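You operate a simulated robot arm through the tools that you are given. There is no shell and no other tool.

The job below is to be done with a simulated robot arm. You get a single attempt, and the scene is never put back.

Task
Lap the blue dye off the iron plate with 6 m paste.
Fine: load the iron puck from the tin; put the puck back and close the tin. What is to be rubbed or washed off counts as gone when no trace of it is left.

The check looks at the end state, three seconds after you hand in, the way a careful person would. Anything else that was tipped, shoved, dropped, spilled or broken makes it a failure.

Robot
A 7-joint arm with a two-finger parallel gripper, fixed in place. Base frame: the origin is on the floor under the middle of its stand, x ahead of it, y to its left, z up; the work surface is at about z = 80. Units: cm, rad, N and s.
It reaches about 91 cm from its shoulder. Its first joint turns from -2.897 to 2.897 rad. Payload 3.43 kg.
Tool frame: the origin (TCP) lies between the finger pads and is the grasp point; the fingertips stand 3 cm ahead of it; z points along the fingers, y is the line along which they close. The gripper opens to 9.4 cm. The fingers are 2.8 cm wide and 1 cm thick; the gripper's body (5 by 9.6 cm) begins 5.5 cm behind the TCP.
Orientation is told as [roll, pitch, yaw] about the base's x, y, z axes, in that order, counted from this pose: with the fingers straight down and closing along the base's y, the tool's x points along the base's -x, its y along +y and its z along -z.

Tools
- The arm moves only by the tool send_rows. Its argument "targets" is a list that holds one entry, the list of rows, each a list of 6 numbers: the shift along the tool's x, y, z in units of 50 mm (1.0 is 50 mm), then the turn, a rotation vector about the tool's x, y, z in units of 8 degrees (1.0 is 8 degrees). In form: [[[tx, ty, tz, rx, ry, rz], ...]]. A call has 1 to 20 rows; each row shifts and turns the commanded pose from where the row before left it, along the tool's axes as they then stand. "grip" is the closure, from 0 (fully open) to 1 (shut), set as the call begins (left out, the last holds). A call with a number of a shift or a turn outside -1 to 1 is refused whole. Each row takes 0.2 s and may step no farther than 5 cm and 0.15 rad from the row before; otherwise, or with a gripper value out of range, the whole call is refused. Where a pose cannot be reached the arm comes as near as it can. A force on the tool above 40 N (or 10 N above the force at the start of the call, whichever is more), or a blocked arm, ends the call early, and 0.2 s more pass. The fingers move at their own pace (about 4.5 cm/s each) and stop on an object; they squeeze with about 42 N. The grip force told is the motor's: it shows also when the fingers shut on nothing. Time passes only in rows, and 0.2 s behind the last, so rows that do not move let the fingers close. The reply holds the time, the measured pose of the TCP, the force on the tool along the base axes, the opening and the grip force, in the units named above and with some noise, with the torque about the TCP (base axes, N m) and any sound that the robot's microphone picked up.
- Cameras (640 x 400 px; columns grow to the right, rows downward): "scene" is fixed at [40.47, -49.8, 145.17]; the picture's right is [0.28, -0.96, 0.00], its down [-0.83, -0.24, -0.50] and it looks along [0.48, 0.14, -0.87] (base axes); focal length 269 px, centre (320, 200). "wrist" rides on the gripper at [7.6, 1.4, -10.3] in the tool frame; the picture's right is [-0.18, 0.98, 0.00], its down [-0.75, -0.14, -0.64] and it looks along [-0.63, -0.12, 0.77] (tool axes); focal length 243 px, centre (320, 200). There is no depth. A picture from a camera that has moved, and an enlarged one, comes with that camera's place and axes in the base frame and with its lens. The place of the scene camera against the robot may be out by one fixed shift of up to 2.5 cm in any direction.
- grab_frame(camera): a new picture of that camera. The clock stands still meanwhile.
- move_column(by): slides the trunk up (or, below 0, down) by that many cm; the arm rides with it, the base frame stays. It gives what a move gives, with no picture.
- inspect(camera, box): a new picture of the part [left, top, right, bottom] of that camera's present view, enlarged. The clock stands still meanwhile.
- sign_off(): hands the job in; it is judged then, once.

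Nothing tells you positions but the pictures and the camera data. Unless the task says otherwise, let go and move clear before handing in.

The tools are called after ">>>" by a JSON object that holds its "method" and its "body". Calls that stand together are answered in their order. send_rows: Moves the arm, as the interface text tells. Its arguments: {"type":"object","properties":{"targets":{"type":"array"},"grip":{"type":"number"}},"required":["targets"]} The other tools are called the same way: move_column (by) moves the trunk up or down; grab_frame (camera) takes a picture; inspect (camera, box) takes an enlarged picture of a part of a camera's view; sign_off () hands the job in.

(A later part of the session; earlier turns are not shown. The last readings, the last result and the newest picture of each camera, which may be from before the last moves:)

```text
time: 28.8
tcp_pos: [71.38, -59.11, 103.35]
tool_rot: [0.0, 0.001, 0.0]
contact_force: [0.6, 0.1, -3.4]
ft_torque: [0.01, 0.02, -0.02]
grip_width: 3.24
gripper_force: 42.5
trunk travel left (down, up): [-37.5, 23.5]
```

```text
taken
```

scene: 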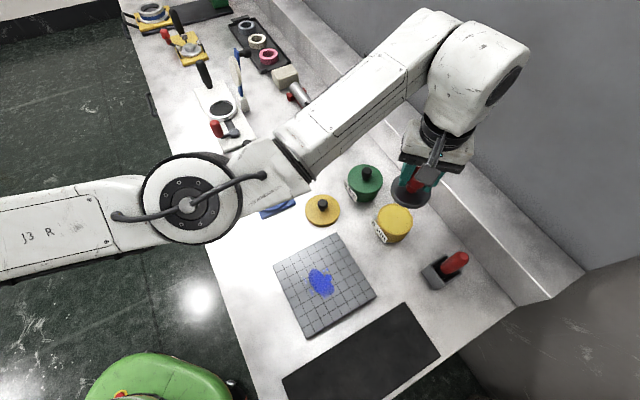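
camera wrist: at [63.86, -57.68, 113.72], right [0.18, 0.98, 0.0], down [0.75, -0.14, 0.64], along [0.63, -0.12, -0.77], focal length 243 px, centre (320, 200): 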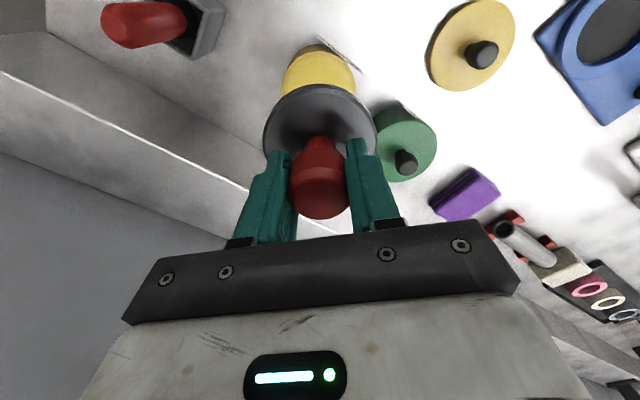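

The puck is now above the tin, held level. I'll measure the tin's rim against the known lid position in the scene view so I can centre the puck exactly.

>>> {"method": "inspect", "body": {"camera": "scene", "box": [360, 160, 460, 250]}}

>>> {"method": "inspect", "body": {"camera": "scene", "box": [290, 180, 390, 245]}}

>>> {"method": "inspect", "body": {"camera": "wrist", "box": [250, 30, 400, 150]}}

```text
4.44 times, centred on (410, 205) of scene
camera zoom: at [40.47, -49.8, 145.17], right [0.28, -0.96, 0.0], down [-0.83, -0.24, -0.5], along [0.48, 0.14, -0.87], focal length 1194 px, centre (-80, 178)
```

zoom: 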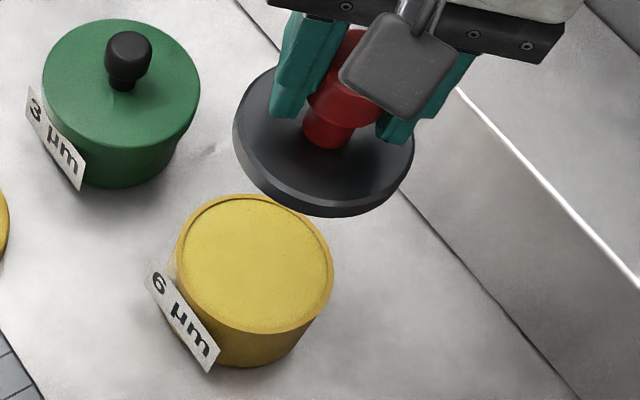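

```text
6.15 times, centred on (340, 212) of scene
camera zoom: at [40.47, -49.8, 145.17], right [0.28, -0.96, 0.0], down [-0.83, -0.24, -0.5], along [0.48, 0.14, -0.87], focal length 1654 px, centre (197, 123)
```

zoom: 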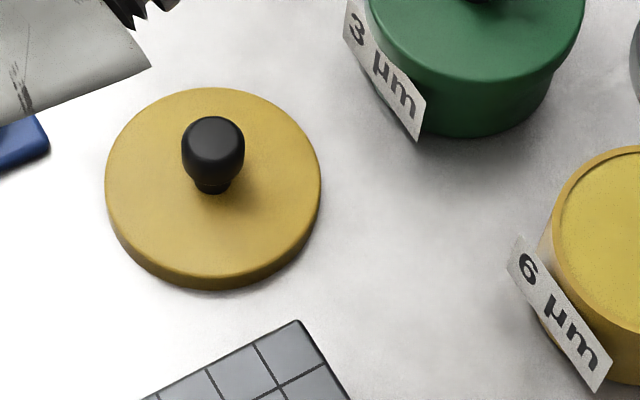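

```text
3.33 times, centred on (325, 90) of wrist
camera zoom: at [63.86, -57.68, 113.72], right [0.18, 0.98, 0.0], down [0.75, -0.14, 0.64], along [0.63, -0.12, -0.77], focal length 809 px, centre (303, 567)
```

zoom: 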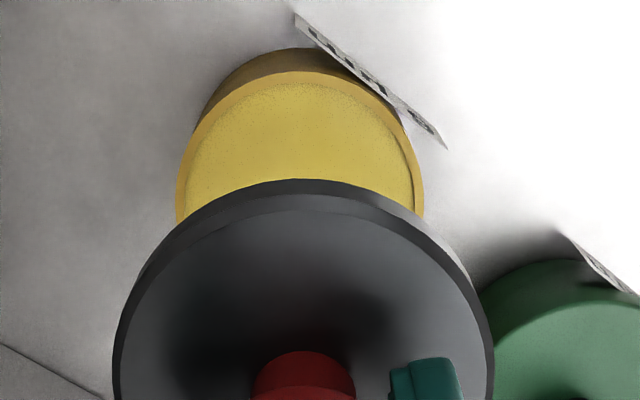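

The tin's true centre comes out near (72.2, -59.4) once I correct for perspective, a touch farther than the puck is now. I'll shift and lower to about 2 cm above the rim, then recheck.

>>> {"method": "send_rows", "body": {"targets": [[[-0.08, -0.025, 0.3, 0, 0, 0], [-0.08, -0.025, 0.5, 0, 0, 0], [0, 0, 0.5, 0, 0, 0], [0, 0, 0.4, 0, 0, 0], [0, 0, 0.3, 0, 0, 0], [0, 0, 0, 0, 0, 0]]], "grip": 1}}

>>> {"method": "inspect", "body": {"camera": "scene", "box": [350, 170, 450, 260]}}

>>> {"method": "inspect", "body": {"camera": "wrist", "box": [230, 50, 410, 190]}}

```text
time: 30.2
tcp_pos: [72.24, -59.66, 93.58]
tool_rot: [-0.001, 0.0, 0.0]
contact_force: [-0.4, 0.0, -4.7]
ft_torque: [-0.02, -0.03, 0.03]
grip_width: 3.27
gripper_force: 41.9
trunk travel left (down, up): [-37.5, 23.5]
```

```text
4.44 times, centred on (400, 215) of scene
camera zoom: at [40.47, -49.8, 145.17], right [0.28, -0.96, 0.0], down [-0.83, -0.24, -0.5], along [0.48, 0.14, -0.87], focal length 1194 px, centre (-36, 133)
```

zoom: 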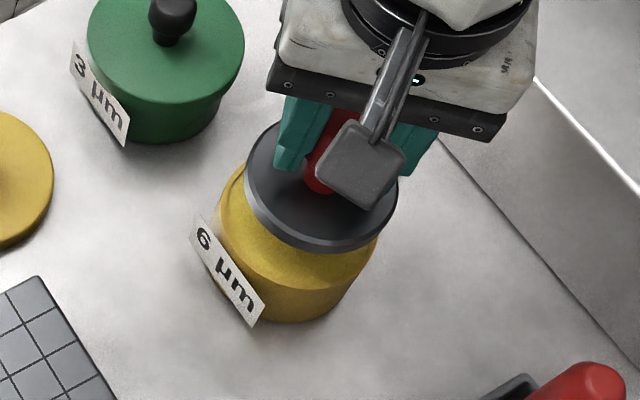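

```text
2.86 times, centred on (320, 120) of wrist
camera zoom: at [64.67, -58.07, 103.91], right [0.18, 0.98, 0.0], down [0.75, -0.14, 0.64], along [0.63, -0.12, -0.77], focal length 693 px, centre (320, 429)
```

zoom: 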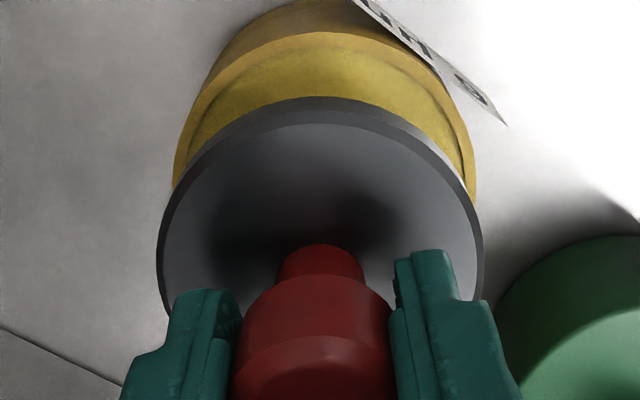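

The puck and the tin are now concentric to within about 1 mm. I'll lower the puck slowly toward the paste.

>>> {"method": "send_rows", "body": {"targets": [[[0, 0.02, 0.15, 0, 0, 0], [0, 0, 0.15, 0, 0, 0], [0, 0, 0.15, 0, 0, 0], [0, 0, 0.1, 0, 0, 0], [0, 0, 0, 0, 0, 0]]], "grip": 1}}

>>> {"method": "inspect", "body": {"camera": "wrist", "box": [230, 50, 410, 190]}}

>>> {"method": "inspect", "body": {"camera": "scene", "box": [350, 170, 450, 260]}}

```text
time: 31.4
tcp_pos: [72.02, -59.49, 90.66]
tool_rot: [0.001, -0.001, 0.0]
contact_force: [-0.7, 0.2, -4.0]
ft_torque: [0.03, -0.03, -0.01]
grip_width: 3.27
gripper_force: 42.3
trunk travel left (down, up): [-37.5, 23.5]
```

```text
2.86 times, centred on (320, 120) of wrist
camera zoom: at [64.56, -57.97, 100.99], right [0.18, 0.98, 0.0], down [0.75, -0.14, 0.64], along [0.63, -0.12, -0.77], focal length 693 px, centre (320, 429)
```

zoom: 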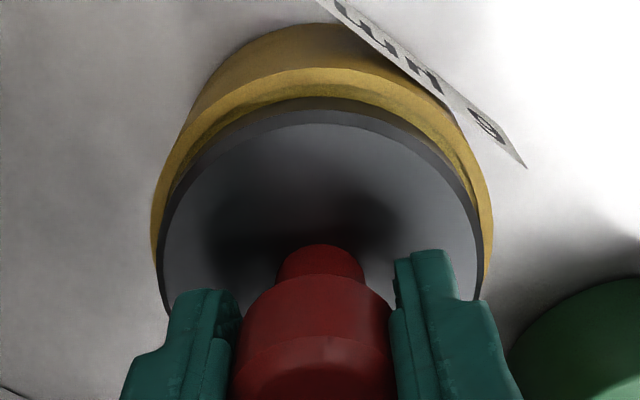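

```text
4.44 times, centred on (400, 215) of scene
camera zoom: at [40.47, -49.8, 145.17], right [0.28, -0.96, 0.0], down [-0.83, -0.24, -0.5], along [0.48, 0.14, -0.87], focal length 1194 px, centre (-36, 133)
```

zoom: 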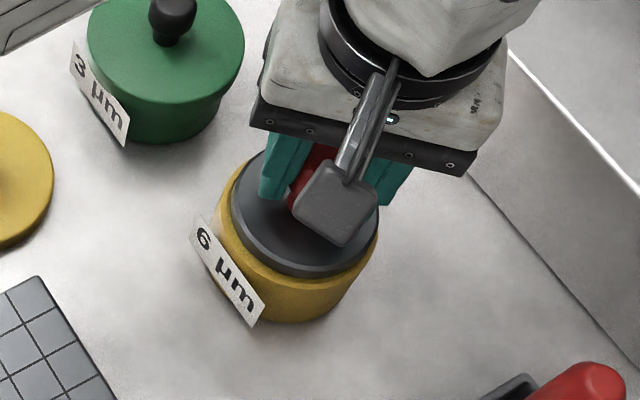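

The puck is just above the rim with an even gap all round. I'm continuing in 1–2 mm steps.

>>> {"method": "send_rows", "body": {"targets": [[[0, 0, 0.04, 0, 0, 0], [0, 0, 0.04, 0, 0, 0], [0, 0, 0, 0, 0, 0]]], "grip": 1}}

>>> {"method": "inspect", "body": {"camera": "wrist", "box": [230, 50, 410, 190]}}

```text
time: 32.2
tcp_pos: [72.04, -59.4, 90.38]
tool_rot: [0.0, 0.002, 0.0]
contact_force: [-0.6, 1.7, 0.2]
ft_torque: [0.14, 0.22, -0.04]
grip_width: 3.27
gripper_force: 42.1
trunk travel left (down, up): [-37.5, 23.5]
```

```text
2.86 times, centred on (320, 120) of wrist
camera zoom: at [64.53, -57.86, 100.71], right [0.18, 0.98, 0.0], down [0.75, -0.14, 0.64], along [0.63, -0.12, -0.77], focal length 693 px, centre (320, 429)
```

zoom: 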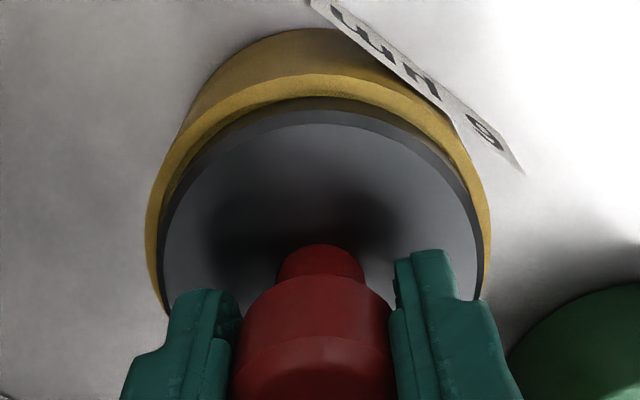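

A light contact appeared (about 4 N) with a small torque. I'll look from the scene camera before I press any further.

>>> {"method": "inspect", "body": {"camera": "scene", "box": [370, 190, 420, 250]}}

>>> {"method": "inspect", "body": {"camera": "wrist", "box": [265, 60, 375, 140]}}

```text
6.67 times, centred on (395, 220) of scene
camera zoom: at [40.47, -49.8, 145.17], right [0.28, -0.96, 0.0], down [-0.83, -0.24, -0.5], along [0.48, 0.14, -0.87], focal length 1792 px, centre (-180, 67)
```

zoom: 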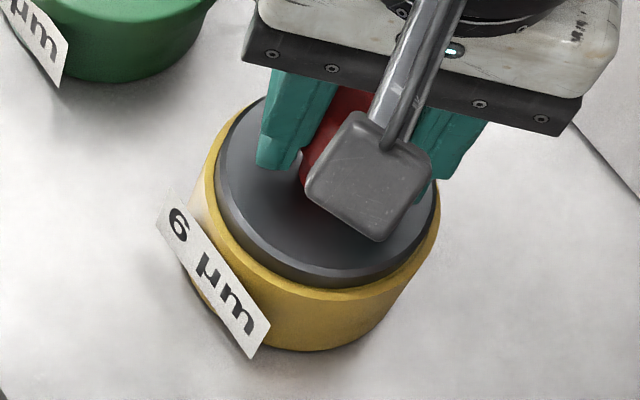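

```text
5.00 times, centred on (320, 100) of wrist
camera zoom: at [64.53, -57.86, 100.71], right [0.18, 0.98, 0.0], down [0.75, -0.14, 0.64], along [0.63, -0.12, -0.77], focal length 1213 px, centre (320, 700)
```

zoom: 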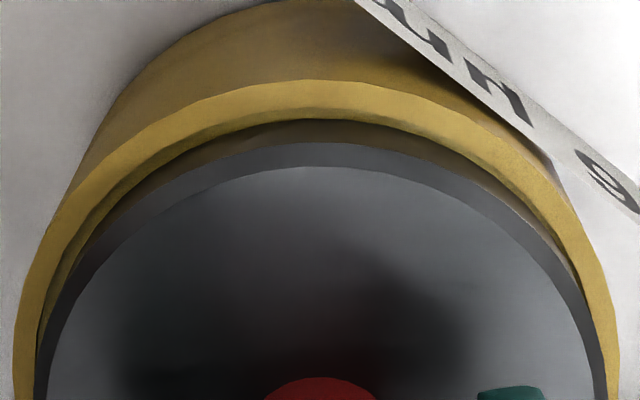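

The puck looks concentric and just at paste level. I'll nudge it half a millimetre in -y and press down a little more.

>>> {"method": "send_rows", "body": {"targets": [[[0, 0, -0.03, 0, 0, 0], [0, -0.015, 0, 0, 0, 0], [0, 0, 0.03, 0, 0, 0], [0, 0, 0.02, 0, 0, 0], [0, 0, 0, 0, 0, 0]]], "grip": 1}}

>>> {"method": "inspect", "body": {"camera": "wrist", "box": [265, 60, 375, 140]}}

```text
time: 33.4
tcp_pos: [72.08, -59.56, 90.44]
tool_rot: [-0.004, 0.001, 0.0]
contact_force: [0.1, 0.7, 11.1]
ft_torque: [0.3, 0.5, -0.03]
grip_width: 3.23
gripper_force: 41.3
trunk travel left (down, up): [-37.5, 23.5]
```

```text
5.00 times, centred on (320, 100) of wrist
camera zoom: at [64.52, -58.0, 100.7], right [0.18, 0.98, 0.0], down [0.75, -0.14, 0.64], along [0.63, -0.12, -0.77], focal length 1213 px, centre (320, 700)
```

zoom: 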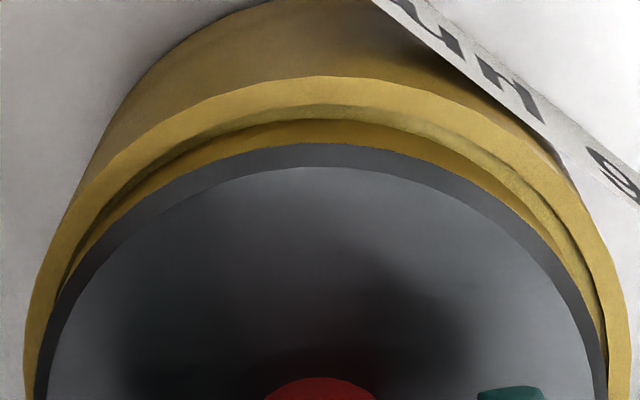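

Paste is showing bright yellow around the puck's lower edge, and it bears on the paste at about 11 N. I'll lift straight up and check that it took a load.

>>> {"method": "send_rows", "body": {"targets": [[[0, 0, -0.03, 0, 0, 0], [0, 0, -0.1, 0, 0, 0], [0, 0, -0.2, 0, 0, 0], [0, 0, -0.3, 0, 0, 0], [0, 0, -0.5, 0, 0, 0], [0, 0, -0.6, 0, 0, 0], [0, 0, 0, 0, 0, 0]]], "grip": 1}}

>>> {"method": "inspect", "body": {"camera": "scene", "box": [350, 160, 450, 260]}}

>>> {"method": "grab_frame", "body": {"camera": "wrist"}}

```text
time: 35.0
tcp_pos: [72.03, -59.39, 98.83]
tool_rot: [0.001, -0.001, -0.001]
contact_force: [0.0, 0.7, -4.7]
ft_torque: [0.0, -0.01, -0.01]
grip_width: 3.25
gripper_force: 41.9
trunk travel left (down, up): [-37.5, 23.5]
```

```text
4.00 times, centred on (400, 210) of scene
camera zoom: at [40.47, -49.8, 145.17], right [0.28, -0.96, 0.0], down [-0.83, -0.24, -0.5], along [0.48, 0.14, -0.87], focal length 1075 px, centre (0, 160)
```

zoom: 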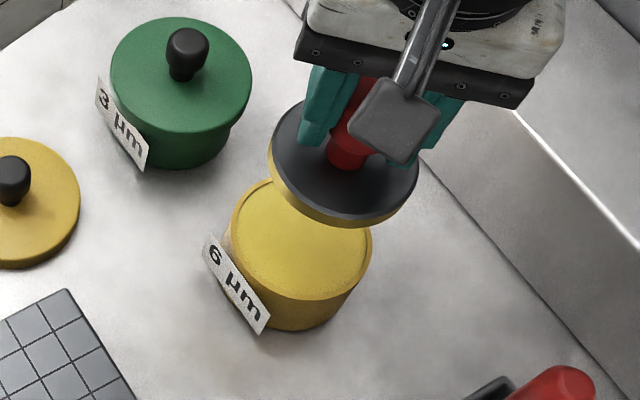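

```text
taken
camera wrist: at [64.5, -57.92, 109.18], right [0.18, 0.98, 0.0], down [0.75, -0.14, 0.64], along [0.63, -0.12, -0.77], focal length 243 px, centre (320, 200)
```

wrist: 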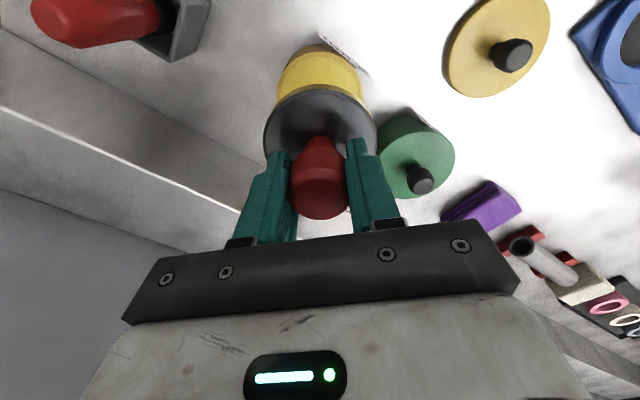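

The puck's lower rim now shows a layer of yellow paste, so it's loaded, and the tin hasn't moved. I'll carry it over to the dye patch near (54, -45.5) on the plate.

>>> {"method": "send_rows", "body": {"targets": [[[0.4, 0.3, -0.1, 0, 0, 0], [0.55, 0.42, 0, 0, 0, 0], [0.55, 0.42, 0, 0, 0, 0], [0.55, 0.42, 0, 0, 0, 0], [0.55, 0.42, 0, 0, 0, 0], [0.5, 0.4, 0, 0, 0, 0], [0.5, 0.4, 0, 0, 0, 0], [0, 0, 0, 0, 0, 0]]], "grip": 1}}

>>> {"method": "grab_frame", "body": {"camera": "wrist"}}

>>> {"method": "grab_frame", "body": {"camera": "scene"}}

```text
time: 36.8
tcp_pos: [54.04, -45.58, 99.4]
tool_rot: [0.0, -0.001, -0.001]
contact_force: [-0.2, -0.1, -5.5]
ft_torque: [-0.01, -0.01, 0.0]
grip_width: 3.24
gripper_force: 42.5
trunk travel left (down, up): [-37.5, 23.5]
```

```text
taken
camera wrist: at [46.35, -44.09, 109.75], right [0.18, 0.98, 0.0], down [0.75, -0.14, 0.64], along [0.63, -0.12, -0.77], focal length 243 px, centre (320, 200)
```

wrist: 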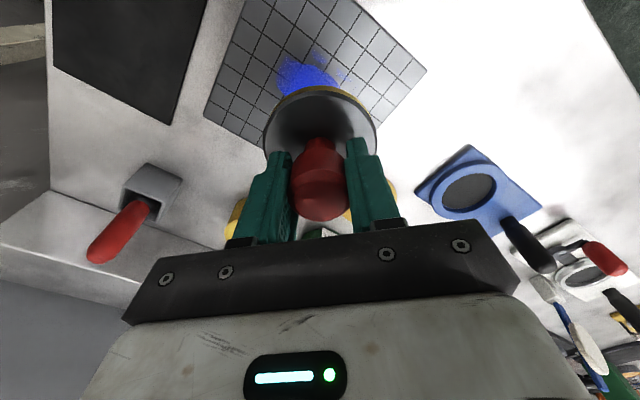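

```text
taken
```

scene: 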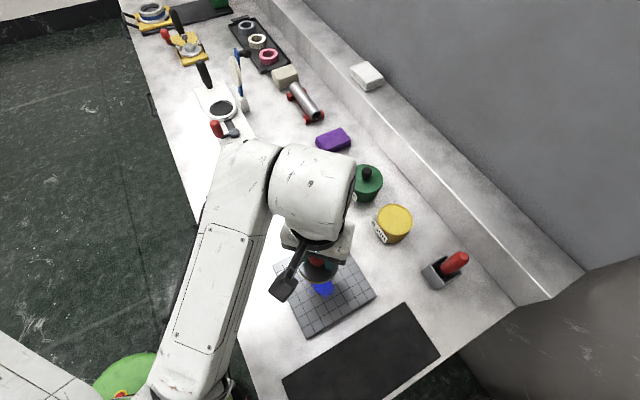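

The puck hangs over the plate with the dye beneath it. I'll zoom the wrist view to position it over the patch.

>>> {"method": "inspect", "body": {"camera": "wrist", "box": [200, 0, 440, 150]}}

>>> {"method": "inspect", "body": {"camera": "scene", "box": [260, 220, 390, 345]}}

```text
2.67 times, centred on (320, 75) of wrist
camera zoom: at [46.35, -44.09, 109.75], right [0.18, 0.98, 0.0], down [0.75, -0.14, 0.64], along [0.63, -0.12, -0.77], focal length 647 px, centre (320, 533)
```

zoom: 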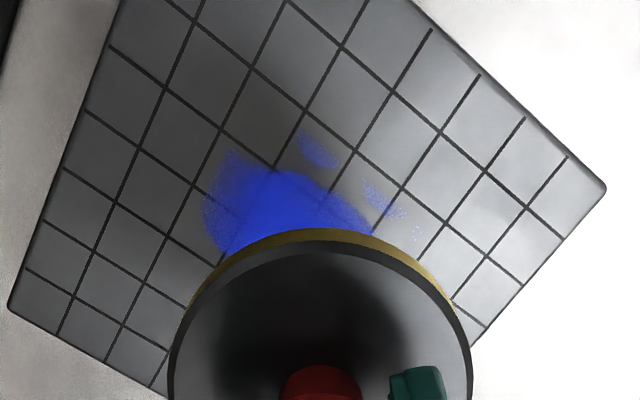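

```text
3.20 times, centred on (325, 282) of scene
camera zoom: at [40.47, -49.8, 145.17], right [0.28, -0.96, 0.0], down [-0.83, -0.24, -0.5], along [0.48, 0.14, -0.87], focal length 860 px, centre (304, -64)
```

zoom: 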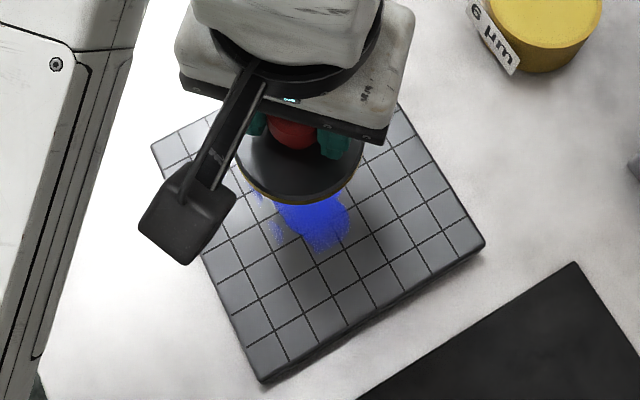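

The dye spans roughly x 50–57, y -50 to -41, all within the plate (centre (54.2, -46.9)). I'm lowering the puck to just above the plate.

>>> {"method": "send_rows", "body": {"targets": [[[0.04, 0, 0.4, 0, 0, 0], [0, 0, 0.5, 0, 0, 0], [0, 0, 0.5, 0, 0, 0], [0, 0, 0.4, 0, 0, 0], [0, 0, 0, 0, 0, 0]]], "grip": 1}}

>>> {"method": "inspect", "body": {"camera": "wrist", "box": [200, 0, 440, 150]}}

>>> {"method": "inspect", "body": {"camera": "scene", "box": [260, 220, 390, 345]}}

```text
time: 38.0
tcp_pos: [54.0, -45.74, 90.1]
tool_rot: [0.0, 0.001, -0.001]
contact_force: [0.3, 0.0, -3.2]
ft_torque: [-0.03, 0.03, 0.02]
grip_width: 3.27
gripper_force: 42.3
trunk travel left (down, up): [-37.5, 23.5]
```

```text
2.67 times, centred on (320, 75) of wrist
camera zoom: at [46.37, -44.25, 100.57], right [0.18, 0.98, 0.0], down [0.75, -0.14, 0.64], along [0.63, -0.12, -0.77], focal length 647 px, centre (320, 533)
```

zoom: 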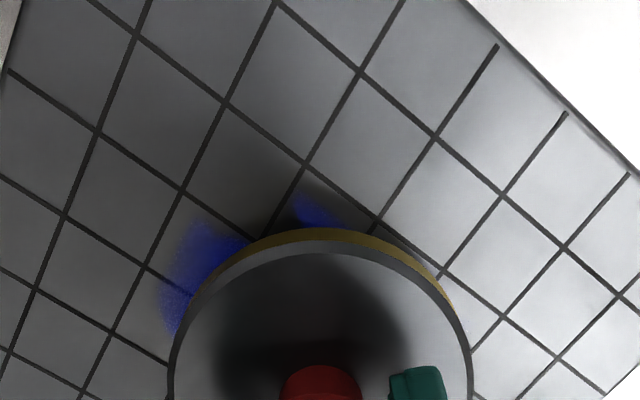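

```text
3.20 times, centred on (325, 282) of scene
camera zoom: at [40.47, -49.8, 145.17], right [0.28, -0.96, 0.0], down [-0.83, -0.24, -0.5], along [0.48, 0.14, -0.87], focal length 860 px, centre (304, -64)
```

zoom: 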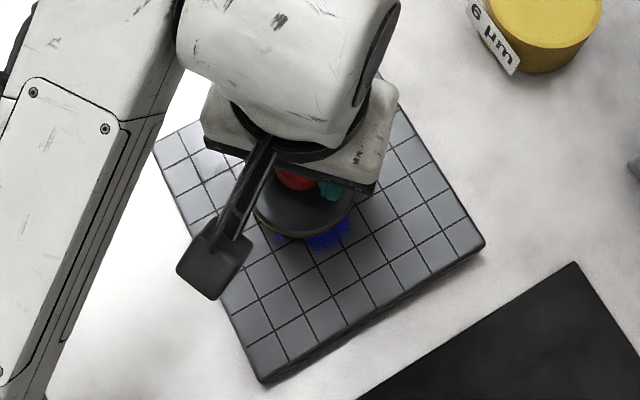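

The puck hovers about 2 cm over the dye. I'm stepping down until it touches.

>>> {"method": "send_rows", "body": {"targets": [[[0, 0, 0.1, 0, 0, 0], [0, 0, 0.1, 0, 0, 0], [0, 0, 0.06, 0, 0, 0], [0, 0, 0.04, 0, 0, 0], [0, 0, 0, 0, 0, 0]]], "grip": 1}}

>>> {"method": "inspect", "body": {"camera": "wrist", "box": [200, 0, 440, 150]}}

```text
time: 39.2
tcp_pos: [53.86, -45.64, 89.01]
tool_rot: [-0.003, -0.002, 0.003]
contact_force: [1.8, 2.3, 25.7]
ft_torque: [0.38, 0.28, 0.02]
grip_width: 3.26
gripper_force: 42.2
trunk travel left (down, up): [-37.5, 23.5]
```

```text
2.67 times, centred on (320, 75) of wrist
camera zoom: at [46.31, -44.16, 99.37], right [0.18, 0.98, 0.0], down [0.75, -0.14, 0.64], along [0.63, -0.12, -0.76], focal length 647 px, centre (320, 533)
```

zoom: 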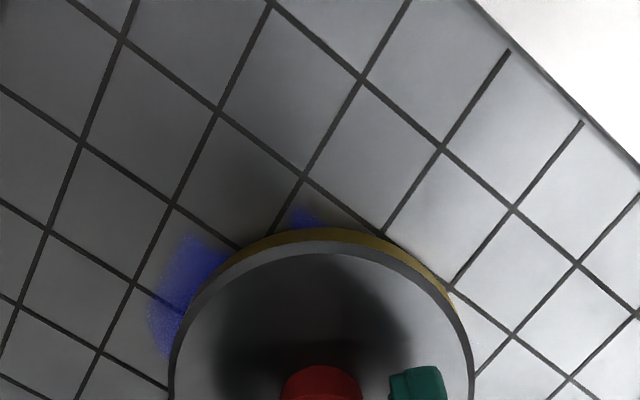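

The puck touches the plate at TCP z≈89. The contact is a bit firm at 30 N, so I'll ease off to a moderate pressure and start lapping.

>>> {"method": "send_rows", "body": {"targets": [[[0, 0, -0.035, 0, 0, 0], [0, 0, 0, 0, 0, 0]]], "grip": 1}}

>>> {"method": "send_rows", "body": {"targets": [[[0.24, -0.335, 0, 0, 0, 0], [0.24, -0.335, 0, 0, 0, 0], [0, 0.325, 0, 0, 0, 0], [0, 0.325, 0, 0, 0, 0], [0, 0, 0, 0, 0, 0]]], "grip": 1}}

>>> {"method": "grab_frame", "body": {"camera": "wrist"}}

```text
time: 39.8
tcp_pos: [54.08, -45.72, 89.01]
tool_rot: [0.0, 0.0, -0.003]
contact_force: [1.4, -4.2, 16.3]
ft_torque: [-0.13, -0.71, -0.15]
grip_width: 3.25
gripper_force: 42.5
trunk travel left (down, up): [-37.5, 23.5]
```

```text
time: 41.0
tcp_pos: [51.41, -45.75, 89.04]
tool_rot: [0.0, 0.001, -0.002]
contact_force: [-1.7, -5.1, 9.5]
ft_torque: [-0.22, -0.37, -0.17]
grip_width: 3.26
gripper_force: 42.4
trunk travel left (down, up): [-37.5, 23.5]
```

```text
taken
camera wrist: at [43.89, -44.15, 99.39], right [0.19, 0.98, 0.0], down [0.75, -0.14, 0.64], along [0.63, -0.12, -0.77], focal length 243 px, centre (320, 200)
```

wrist: 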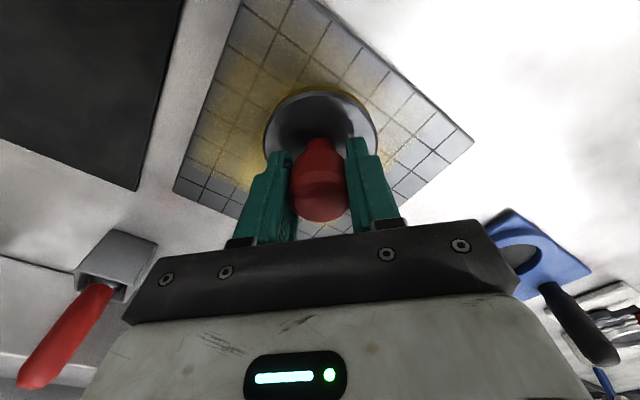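

Paste is smearing over the plate as it should. I'm carrying on with the serpentine.

>>> {"method": "send_rows", "body": {"targets": [[[0, 0.325, 0, 0, 0, 0], [0, 0.325, 0, 0, 0, 0], [-0.4, 0, 0, 0, 0, 0], [0, -0.325, 0, 0, 0, 0], [0, -0.325, 0, 0, 0, 0], [0, -0.325, 0, 0, 0, 0], [0, -0.325, 0, 0, 0, 0], [-0.4, 0, 0, 0, 0, 0], [0, 0.325, 0, 0, 0, 0], [0, 0.325, 0, 0, 0, 0], [0, 0.325, 0, 0, 0, 0], [0, 0.325, 0, 0, 0, 0], [0, 0, 0, 0, 0, 0]]], "grip": 1}}

>>> {"method": "grab_frame", "body": {"camera": "wrist"}}

>>> {"method": "inspect", "body": {"camera": "scene", "box": [260, 220, 390, 345]}}

```text
time: 43.8
tcp_pos: [55.43, -42.42, 89.19]
tool_rot: [0.0, 0.001, 0.001]
contact_force: [0.9, -0.2, -3.7]
ft_torque: [0.0, 0.02, 0.0]
grip_width: 3.28
gripper_force: 42.1
trunk travel left (down, up): [-37.5, 23.5]
```

```text
taken
camera wrist: at [47.78, -41.05, 99.46], right [0.18, 0.98, 0.0], down [0.75, -0.14, 0.64], along [0.63, -0.12, -0.77], focal length 243 px, centre (320, 200)
```

wrist: 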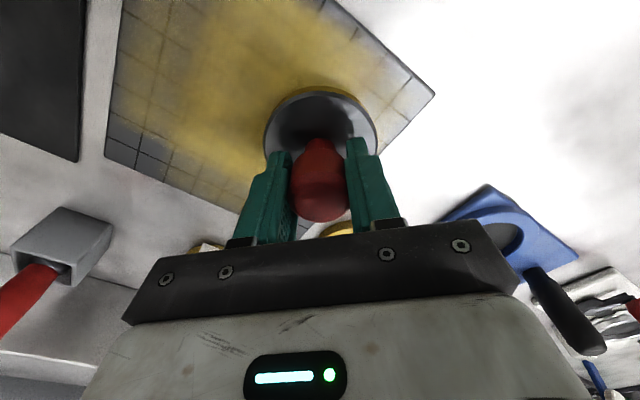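

```text
3.20 times, centred on (325, 282) of scene
camera zoom: at [40.47, -49.8, 145.17], right [0.28, -0.96, 0.0], down [-0.83, -0.24, -0.5], along [0.48, 0.14, -0.87], focal length 860 px, centre (304, -64)
```

zoom: 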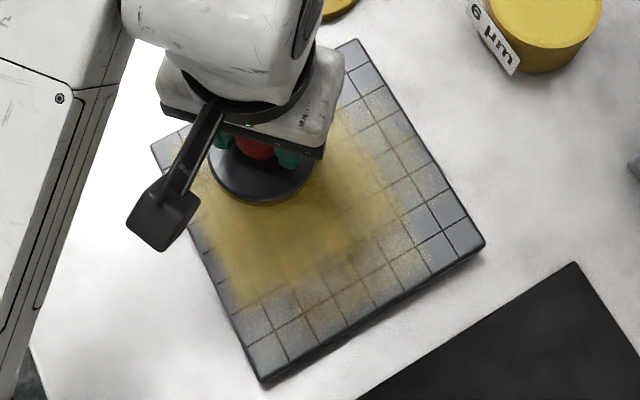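

The whole dye area is smeared with paste, and the contact was lost at the end. I'll check for remaining blue.

>>> {"method": "inspect", "body": {"camera": "wrist", "box": [100, 0, 340, 150]}}

>>> {"method": "inspect", "body": {"camera": "scene", "box": [290, 250, 370, 310]}}

```text
2.67 times, centred on (220, 75) of wrist
camera zoom: at [47.78, -41.05, 99.46], right [0.18, 0.98, 0.0], down [0.75, -0.14, 0.64], along [0.63, -0.12, -0.77], focal length 647 px, centre (587, 533)
```

zoom: 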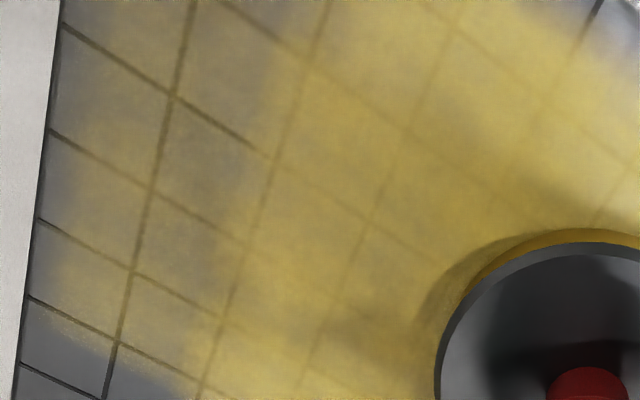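

```text
6.67 times, centred on (330, 280) of scene
camera zoom: at [40.47, -49.8, 145.17], right [0.28, -0.96, 0.0], down [-0.83, -0.24, -0.5], along [0.48, 0.14, -0.87], focal length 1792 px, centre (253, -333)
```

zoom: 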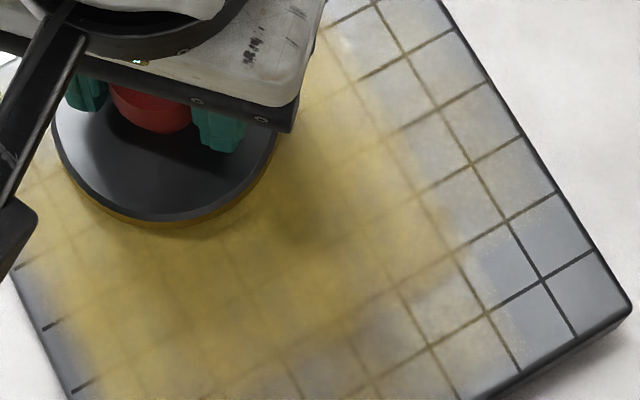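

There are still darker patches under the paste, possibly leftover dye. I'll press down again and make more passes with better contact.

>>> {"method": "send_rows", "body": {"targets": [[[0, 0, 0.03, 0, 0, 0], [0, 0, 0, 0, 0, 0]]], "grip": 1}}

```text
time: 44.4
tcp_pos: [55.46, -42.55, 89.05]
tool_rot: [-0.001, 0.001, 0.001]
contact_force: [-0.9, 0.4, 0.4]
ft_torque: [0.15, -0.08, 0.04]
grip_width: 3.26
gripper_force: 41.9
trunk travel left (down, up): [-37.5, 23.5]
```

The puck is just touching now. I'll add a little pressure and rub lines along x, checking the force as I go.

>>> {"method": "send_rows", "body": {"targets": [[[0, 0, 0.035, 0, 0, 0], [0.3, 0, 0, 0, 0, 0], [0.3, 0, 0, 0, 0, 0], [0.25, 0, 0, 0, 0, 0], [0, -0.3, 0, 0, 0, 0], [-0.3, 0, 0, 0, 0, 0], [-0.3, 0, 0, 0, 0, 0], [-0.3, 0, 0, 0, 0, 0]]], "grip": 1}}

```text
time: 46.2
tcp_pos: [55.75, -43.93, 88.58]
tool_rot: [-0.002, 0.001, -0.001]
contact_force: [-8.3, 0.4, 21.1]
ft_torque: [0.07, 0.62, 0.11]
grip_width: 3.27
gripper_force: 42.5
trunk travel left (down, up): [-37.5, 23.5]
```

Good contact at about 25 N. I'm continuing the lines.

>>> {"method": "send_rows", "body": {"targets": [[[0, -0.3, 0, 0, 0, 0], [0.3, 0, 0, 0, 0, 0], [0.3, 0, 0, 0, 0, 0], [0.3, 0, 0, 0, 0, 0], [0, -0.3, 0, 0, 0, 0], [-0.3, 0, 0, 0, 0, 0], [-0.3, 0, 0, 0, 0, 0], [-0.3, 0, 0, 0, 0, 0]]], "grip": 1}}

>>> {"method": "send_rows", "body": {"targets": [[[0, -0.3, 0, 0, 0, 0], [0.3, 0, 0, 0, 0, 0], [0.3, 0, 0, 0, 0, 0], [0.3, 0, 0, 0, 0, 0], [0, 0, 0, 0, 0, 0]]], "grip": 1}}

>>> {"method": "grab_frame", "body": {"camera": "wrist"}}

>>> {"method": "inspect", "body": {"camera": "scene", "box": [260, 220, 390, 345]}}

```text
time: 48.0
tcp_pos: [55.69, -46.94, 88.57]
tool_rot: [0.002, 0.002, 0.0]
contact_force: [-3.2, -0.4, 6.3]
ft_torque: [-0.33, 0.22, -0.06]
grip_width: 3.26
gripper_force: 42.5
trunk travel left (down, up): [-37.5, 23.5]
```

```text
time: 49.2
tcp_pos: [51.04, -48.42, 88.65]
tool_rot: [0.001, 0.001, 0.0]
contact_force: [-0.9, 0.1, -3.5]
ft_torque: [0.01, 0.06, 0.04]
grip_width: 3.27
gripper_force: 42.1
trunk travel left (down, up): [-37.5, 23.5]
```

```text
taken
camera wrist: at [43.48, -46.99, 98.98], right [0.18, 0.98, 0.0], down [0.75, -0.14, 0.64], along [0.63, -0.12, -0.77], focal length 243 px, centre (320, 200)
```

wrist: 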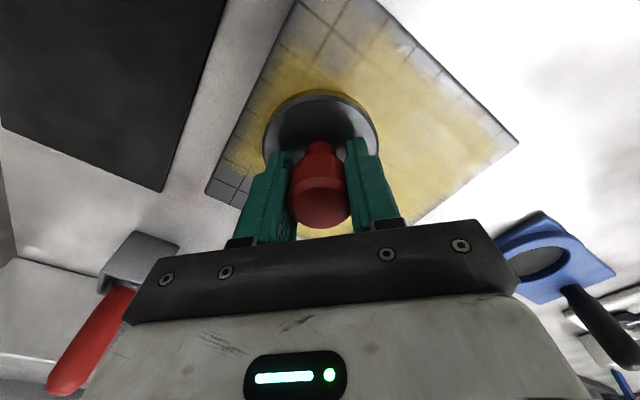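

```text
3.20 times, centred on (325, 282) of scene
camera zoom: at [40.47, -49.8, 145.17], right [0.28, -0.96, 0.0], down [-0.83, -0.24, -0.5], along [0.48, 0.14, -0.87], focal length 860 px, centre (304, -64)
```

zoom: 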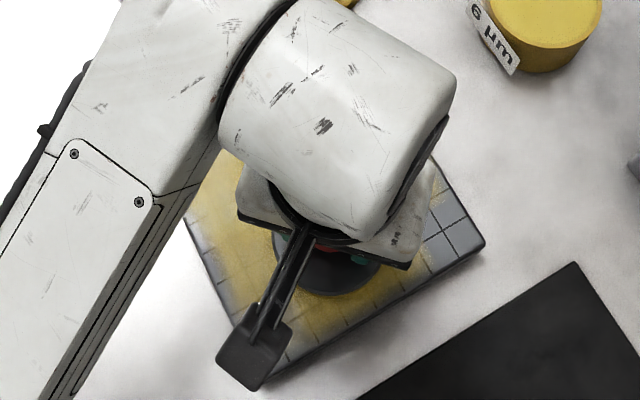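

Contact dropped off again because the puck is creeping up in the grip. I'll lift and look at the plate to judge how much dye is left.

>>> {"method": "send_rows", "body": {"targets": [[[0, 0, -0.2, 0, 0, 0], [0, 0, -0.5, 0, 0, 0], [-0.2, 0, -0.7, 0, 0, 0], [-0.5, 0.2, -0.7, 0, 0, 0], [-0.5, 0.3, -0.7, 0, 0, 0], [0, 0, 0, 0, 0, 0]]], "grip": 1}}

>>> {"method": "grab_frame", "body": {"camera": "wrist"}}

>>> {"method": "inspect", "body": {"camera": "wrist", "box": [180, 0, 450, 130]}}

>>> {"method": "inspect", "body": {"camera": "scene", "box": [260, 220, 390, 345]}}

```text
time: 50.6
tcp_pos: [57.29, -45.97, 102.63]
tool_rot: [-0.001, 0.001, -0.002]
contact_force: [0.7, -0.1, -4.0]
ft_torque: [0.0, 0.04, -0.01]
grip_width: 3.25
gripper_force: 42.1
trunk travel left (down, up): [-37.5, 23.5]
```

```text
taken
camera wrist: at [49.69, -44.58, 112.99], right [0.18, 0.98, 0.0], down [0.75, -0.14, 0.64], along [0.63, -0.12, -0.77], focal length 243 px, centre (320, 200)
```

wrist: 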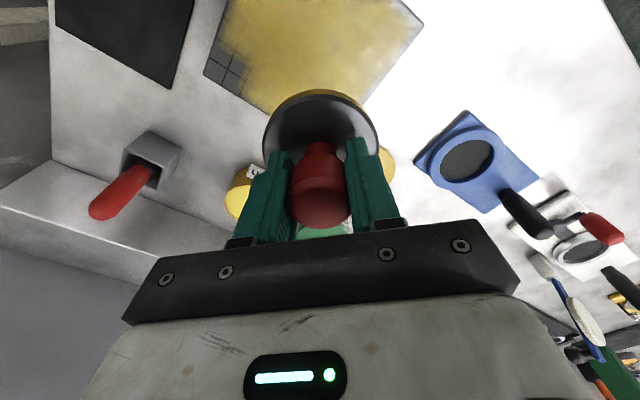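

```text
2.37 times, centred on (315, 65) of wrist
camera zoom: at [49.69, -44.58, 112.99], right [0.18, 0.98, 0.0], down [0.75, -0.14, 0.64], along [0.63, -0.12, -0.77], focal length 575 px, centre (332, 520)
```

zoom: 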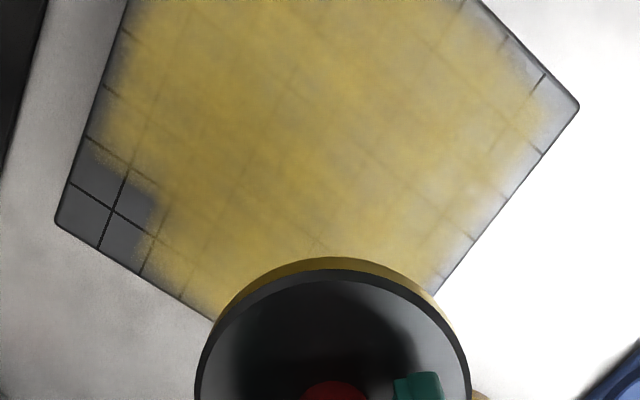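

```text
3.20 times, centred on (325, 282) of scene
camera zoom: at [40.47, -49.8, 145.17], right [0.28, -0.96, 0.0], down [-0.83, -0.24, -0.5], along [0.48, 0.14, -0.87], focal length 860 px, centre (304, -64)
```

zoom: 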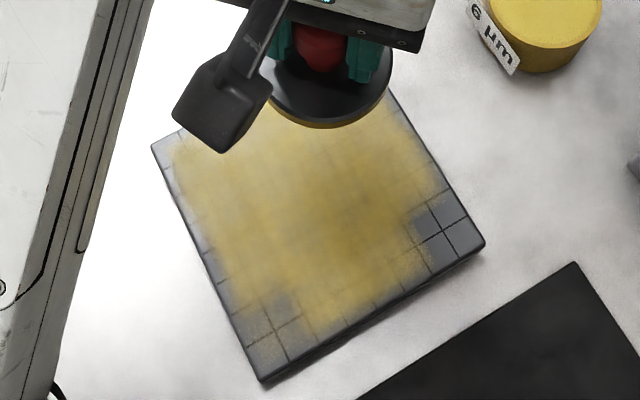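

No blue is visible and the plate hasn't moved. Dye could still be hidden under the smear, so I'll go back down for another thorough set of passes.

>>> {"method": "send_rows", "body": {"targets": [[[0.33, 0, 0.5, 0, 0, 0], [0.33, 0, 0.5, 0, 0, 0], [0, 0, 0.6, 0, 0, 0], [0, 0, 0.6, 0, 0, 0], [0, 0, 0.4, 0, 0, 0], [0, 0, 0.1, 0, 0, 0], [0, 0, 0.06, 0, 0, 0], [0, 0, 0.04, 0, 0, 0], [0, 0, 0, 0, 0, 0]]], "grip": 1}}

```text
time: 52.6
tcp_pos: [54.02, -46.02, 88.74]
tool_rot: [0.0, 0.0, 0.001]
contact_force: [-0.5, 0.1, -4.6]
ft_torque: [0.02, 0.01, -0.02]
grip_width: 3.27
gripper_force: 41.8
trunk travel left (down, up): [-37.5, 23.5]
```

>>> {"method": "send_rows", "body": {"targets": [[[0, 0, 0.03, 0, 0, 0], [0, 0, 0.03, 0, 0, 0], [0, 0, 0, 0, 0, 0]]], "grip": 1}}

```text
time: 53.4
tcp_pos: [53.97, -46.0, 88.66]
tool_rot: [-0.003, 0.001, 0.0]
contact_force: [-1.6, 5.5, 21.6]
ft_torque: [0.39, 0.74, -0.06]
grip_width: 3.28
gripper_force: 42.2
trunk travel left (down, up): [-37.5, 23.5]
```

Contact is about 25 N. I'm making another serpentine, topping up the pressure between lines.

>>> {"method": "send_rows", "body": {"targets": [[[0.25, -0.3, 0, 0, 0, 0], [0.25, -0.3, 0, 0, 0, 0], [0, 0.325, 0, 0, 0, 0], [0, 0.325, 0, 0, 0, 0], [0, 0.325, 0, 0, 0, 0], [0, 0.325, 0, 0, 0, 0]]], "grip": 1}}

```text
time: 54.8
tcp_pos: [51.66, -42.47, 88.61]
tool_rot: [0.003, 0.003, 0.0]
contact_force: [-0.2, 0.3, -4.8]
ft_torque: [-0.02, 0.0, -0.02]
grip_width: 3.26
gripper_force: 41.9
trunk travel left (down, up): [-37.5, 23.5]
```

The puck keeps creeping up in the grip. I'll set it down flat on the plate, re-grip lower so the fingertips bear on the disc, and then lap with steady pressure.

>>> {"method": "send_rows", "body": {"targets": [[[-0.24, -0.35, 0, 0, 0, 0], [-0.24, -0.35, 0, 0, 0, 0], [0, 0, 0.02, 0, 0, 0], [0, 0, 0.02, 0, 0, 0], [0, 0, 0, 0, 0, 0]]], "grip": 1}}

```text
time: 56.0
tcp_pos: [53.93, -45.88, 88.4]
tool_rot: [0.0, -0.001, -0.001]
contact_force: [-1.5, 0.6, 4.0]
ft_torque: [0.19, -0.15, 0.05]
grip_width: 3.28
gripper_force: 41.7
trunk travel left (down, up): [-37.5, 23.5]
```

The puck sits lightly on the plate. Opening now and taking a look.

>>> {"method": "send_rows", "body": {"targets": [[[0, 0, 0, 0, 0, 0], [0, 0, 0, 0, 0, 0], [0, 0, 0, 0, 0, 0], [0, 0, 0, 0, 0, 0]]], "grip": 0.5}}

>>> {"method": "inspect", "body": {"camera": "wrist", "box": [220, 60, 420, 240]}}

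```text
time: 57.0
tcp_pos: [53.85, -45.92, 88.41]
tool_rot: [-0.001, 0.0, -0.001]
contact_force: [-0.3, -1.0, 0.2]
ft_torque: [-0.01, 0.01, 0.01]
grip_width: 4.7
gripper_force: 0.1
trunk travel left (down, up): [-37.5, 23.5]
```

```text
2.22 times, centred on (320, 150) of wrist
camera zoom: at [46.29, -44.38, 98.68], right [0.18, 0.98, 0.0], down [0.75, -0.14, 0.64], along [0.63, -0.12, -0.77], focal length 539 px, centre (320, 311)
```

zoom: 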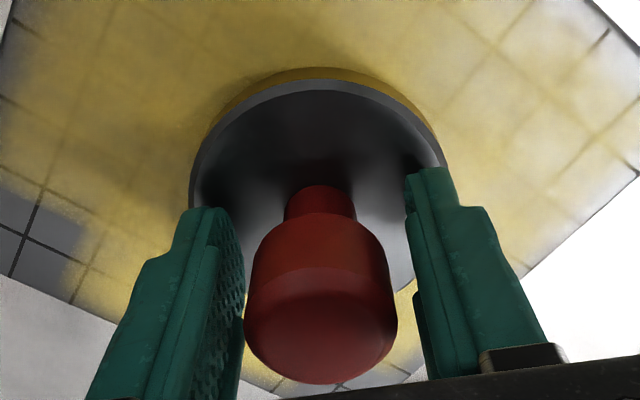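

The puck rests flat on the plate. I'm lowering the open fingers to the disc.

>>> {"method": "send_rows", "body": {"targets": [[[0, 0, 0.04, 0, 0, 0], [0, 0, 0.03, 0, 0, 0], [0, 0, 0.03, 0, 0, 0], [0, 0, 0, 0, 0, 0]]], "grip": 0.5}}

```text
time: 58.0
tcp_pos: [53.94, -45.9, 87.98]
tool_rot: [-0.005, -0.003, -0.001]
contact_force: [5.9, 2.0, 35.6]
ft_torque: [1.04, -0.04, -0.13]
grip_width: 4.81
gripper_force: 1.0
trunk travel left (down, up): [-37.5, 23.5]
```

The fingertips touch the disc. I'll ease off and close on the knob here.

>>> {"method": "send_rows", "body": {"targets": [[[0, 0, -0.05, 0, 0, 0], [0, 0, 0, 0, 0, 0]]], "grip": 0.5}}

>>> {"method": "send_rows", "body": {"targets": [[[0, 0, 0, 0, 0, 0], [0, 0, 0, 0, 0, 0], [0, 0, 0, 0, 0, 0], [0, 0, 0, 0, 0, 0]]], "grip": 1}}

>>> {"method": "inspect", "body": {"camera": "wrist", "box": [220, 60, 420, 240]}}

```text
time: 58.6
tcp_pos: [53.94, -45.95, 87.92]
tool_rot: [0.001, -0.001, 0.0]
contact_force: [11.0, -0.5, 24.7]
ft_torque: [0.15, -0.33, -0.05]
grip_width: 4.75
gripper_force: 0.7
trunk travel left (down, up): [-37.5, 23.5]
```

```text
time: 59.6
tcp_pos: [53.78, -45.98, 88.02]
tool_rot: [0.001, 0.0, -0.002]
contact_force: [-3.3, 3.1, 19.1]
ft_torque: [0.13, -0.63, 0.02]
grip_width: 3.27
gripper_force: 41.6
trunk travel left (down, up): [-37.5, 23.5]
```

```text
2.22 times, centred on (320, 150) of wrist
camera zoom: at [46.17, -44.45, 98.35], right [0.19, 0.98, 0.0], down [0.75, -0.14, 0.64], along [0.63, -0.12, -0.77], focal length 539 px, centre (320, 311)
```

zoom: 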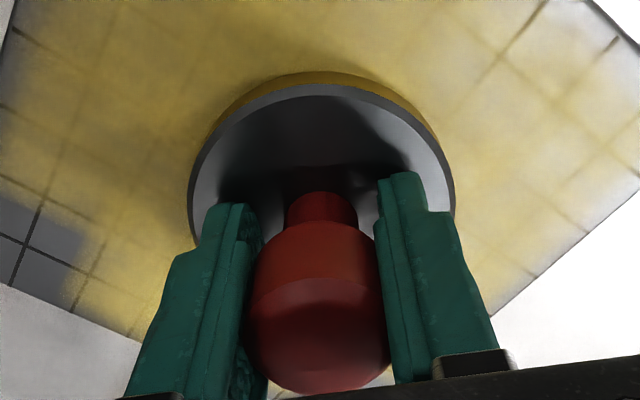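

The grip is now solid with the fingertips on the disc, at about 20 N pressure. I'm running the serpentine again.

>>> {"method": "send_rows", "body": {"targets": [[[0.23, -0.3, 0, 0, 0, 0], [0.23, -0.3, 0, 0, 0, 0], [0, 0.325, 0, 0, 0, 0], [0, 0.325, 0, 0, 0, 0], [0, 0.325, 0, 0, 0, 0], [0, 0.325, 0, 0, 0, 0]]], "grip": 1}}

```text
time: 61.0
tcp_pos: [51.61, -42.52, 88.04]
tool_rot: [-0.001, -0.001, -0.002]
contact_force: [0.4, -8.0, 22.3]
ft_torque: [-0.13, -0.14, 0.05]
grip_width: 3.29
gripper_force: 42.1
trunk travel left (down, up): [-37.5, 23.5]
```

The contact stays steady at about 22 N now. I'm continuing across the whole patch.

>>> {"method": "send_rows", "body": {"targets": [[[-0.3, 0, 0, 0, 0, 0], [0, -0.325, 0, 0, 0, 0], [0, -0.325, 0, 0, 0, 0], [0, -0.325, 0, 0, 0, 0], [0, -0.325, 0, 0, 0, 0], [-0.3, 0, 0, 0, 0, 0], [0, 0.325, 0, 0, 0, 0], [0, 0.325, 0, 0, 0, 0], [0, 0.325, 0, 0, 0, 0], [0, 0.325, 0, 0, 0, 0], [-0.3, 0, 0, 0, 0, 0], [0, -0.325, 0, 0, 0, 0], [0, -0.325, 0, 0, 0, 0], [0, -0.325, 0, 0, 0, 0], [0, -0.325, 0, 0, 0, 0]]], "grip": 1}}

>>> {"method": "inspect", "body": {"camera": "scene", "box": [260, 220, 390, 345]}}

```text
time: 64.2
tcp_pos: [56.02, -48.76, 88.11]
tool_rot: [0.0, 0.001, -0.002]
contact_force: [-0.7, 0.8, 0.0]
ft_torque: [0.01, 0.03, 0.01]
grip_width: 3.28
gripper_force: 41.9
trunk travel left (down, up): [-37.5, 23.5]
```

```text
3.20 times, centred on (325, 282) of scene
camera zoom: at [40.47, -49.8, 145.17], right [0.28, -0.96, 0.0], down [-0.83, -0.24, -0.5], along [0.48, 0.14, -0.87], focal length 860 px, centre (304, -64)
```

zoom: 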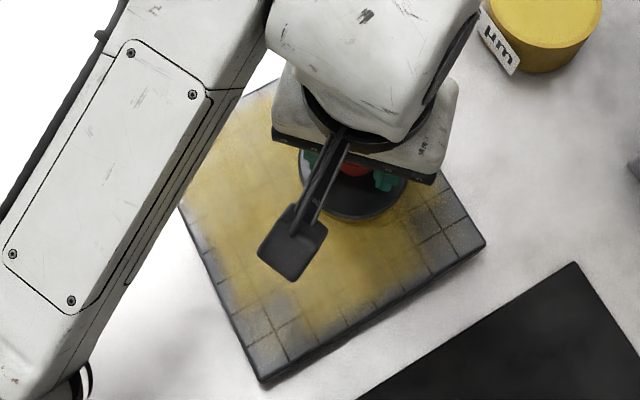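

Pressure has eased again. I'll press a bit more and rub the crosswise lines.

>>> {"method": "send_rows", "body": {"targets": [[[0, 0, 0.035, 0, 0, 0], [0, 0, 0, 0, 0, 0]]], "grip": 1}}

>>> {"method": "send_rows", "body": {"targets": [[[0.3, 0, 0, 0, 0, 0], [0.3, 0, 0, 0, 0, 0], [0.35, 0, 0, 0, 0, 0], [0, 0.3, 0, 0, 0, 0], [-0.3, 0, 0, 0, 0, 0], [-0.3, 0, 0, 0, 0, 0], [-0.35, 0, 0, 0, 0, 0], [0, 0.3, 0, 0, 0, 0], [0.3, 0, 0, 0, 0, 0], [0.3, 0, 0, 0, 0, 0], [0.35, 0, 0, 0, 0, 0]]], "grip": 1}}

```text
time: 64.8
tcp_pos: [56.02, -48.81, 87.98]
tool_rot: [-0.003, 0.0, -0.001]
contact_force: [-2.0, 3.2, 15.9]
ft_torque: [0.79, 0.26, 0.1]
grip_width: 3.27
gripper_force: 41.8
trunk travel left (down, up): [-37.5, 23.5]
```

```text
time: 66.0
tcp_pos: [52.69, -47.31, 87.91]
tool_rot: [-0.005, 0.003, 0.001]
contact_force: [0.9, 2.1, 15.0]
ft_torque: [0.8, -0.22, 0.06]
grip_width: 3.27
gripper_force: 41.7
trunk travel left (down, up): [-37.5, 23.5]
stopped in row 6: the force on the tool passed its limit at 41 N (the readings are from after the stop); the commanded pose is now the measured one
```

The force limit tripped briefly; the pressure is now 15 N. I'll carry on from here.

>>> {"method": "send_rows", "body": {"targets": [[[-0.33, 0, 0, 0, 0, 0], [-0.33, 0, 0, 0, 0, 0], [0, 0.3, 0, 0, 0, 0], [0.32, 0, 0, 0, 0, 0], [0.32, 0, 0, 0, 0, 0], [0.32, 0, 0, 0, 0, 0], [0, 0.3, 0, 0, 0, 0], [-0.32, 0, 0, 0, 0, 0], [-0.32, 0, 0, 0, 0, 0], [-0.32, 0, 0, 0, 0, 0]]], "grip": 1}}

>>> {"method": "send_rows", "body": {"targets": [[[0, 0.3, 0, 0, 0, 0], [0.32, 0, 0, 0, 0, 0], [0.32, 0, 0, 0, 0, 0], [0.32, 0, 0, 0, 0, 0], [-0.2, -0.3, 0, 0, 0, 0], [-0.2, -0.3, 0, 0, 0, 0]]], "grip": 1}}

```text
time: 68.2
tcp_pos: [55.88, -44.23, 88.0]
tool_rot: [-0.003, 0.005, -0.002]
contact_force: [-11.3, -0.6, 27.0]
ft_torque: [0.78, -0.29, 0.32]
grip_width: 3.25
gripper_force: 41.8
trunk travel left (down, up): [-37.5, 23.5]
```

```text
time: 69.6
tcp_pos: [53.08, -45.86, 87.92]
tool_rot: [-0.003, 0.004, -0.001]
contact_force: [-6.8, 8.1, 23.3]
ft_torque: [0.62, -0.69, 0.38]
grip_width: 3.27
gripper_force: 41.9
trunk travel left (down, up): [-37.5, 23.5]
```

Those passes held 20–30 N throughout. I'll lift and inspect the plate again.

>>> {"method": "send_rows", "body": {"targets": [[[0, 0, -0.1, 0, 0, 0], [0, 0, -0.4, 0, 0, 0], [-0.3, 0, -0.7, 0, 0, 0], [-0.4, 0, -0.8, 0, 0, 0], [-0.5, 0, -0.8, 0, 0, 0], [0, 0, 0, 0, 0, 0]]], "grip": 1}}

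>>> {"method": "inspect", "body": {"camera": "wrist", "box": [180, 0, 450, 130]}}

>>> {"method": "inspect", "body": {"camera": "scene", "box": [260, 220, 390, 345]}}

```text
time: 71.0
tcp_pos: [59.37, -45.83, 101.72]
tool_rot: [-0.003, 0.003, -0.001]
contact_force: [-0.2, -0.9, -3.8]
ft_torque: [-0.01, 0.03, 0.01]
grip_width: 3.27
gripper_force: 41.9
trunk travel left (down, up): [-37.5, 23.5]
```

```text
2.37 times, centred on (315, 65) of wrist
camera zoom: at [51.73, -44.38, 112.09], right [0.18, 0.98, 0.0], down [0.76, -0.14, 0.64], along [0.63, -0.12, -0.77], focal length 575 px, centre (332, 520)
```

zoom: 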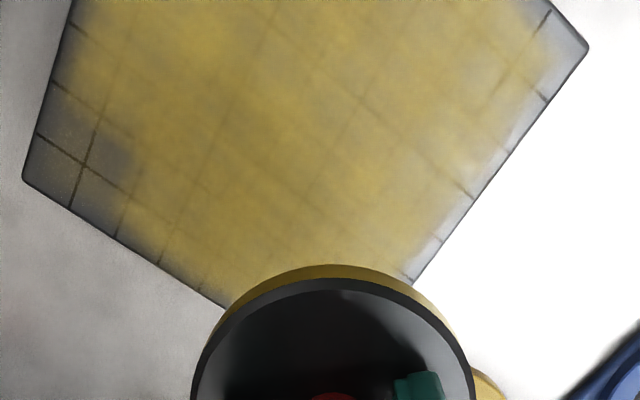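

```text
3.20 times, centred on (325, 282) of scene
camera zoom: at [40.47, -49.8, 145.17], right [0.28, -0.96, 0.0], down [-0.83, -0.24, -0.5], along [0.48, 0.14, -0.87], focal length 860 px, centre (304, -64)
```

zoom: 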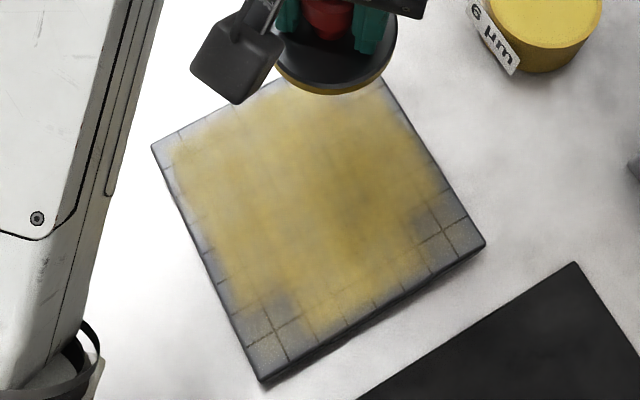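

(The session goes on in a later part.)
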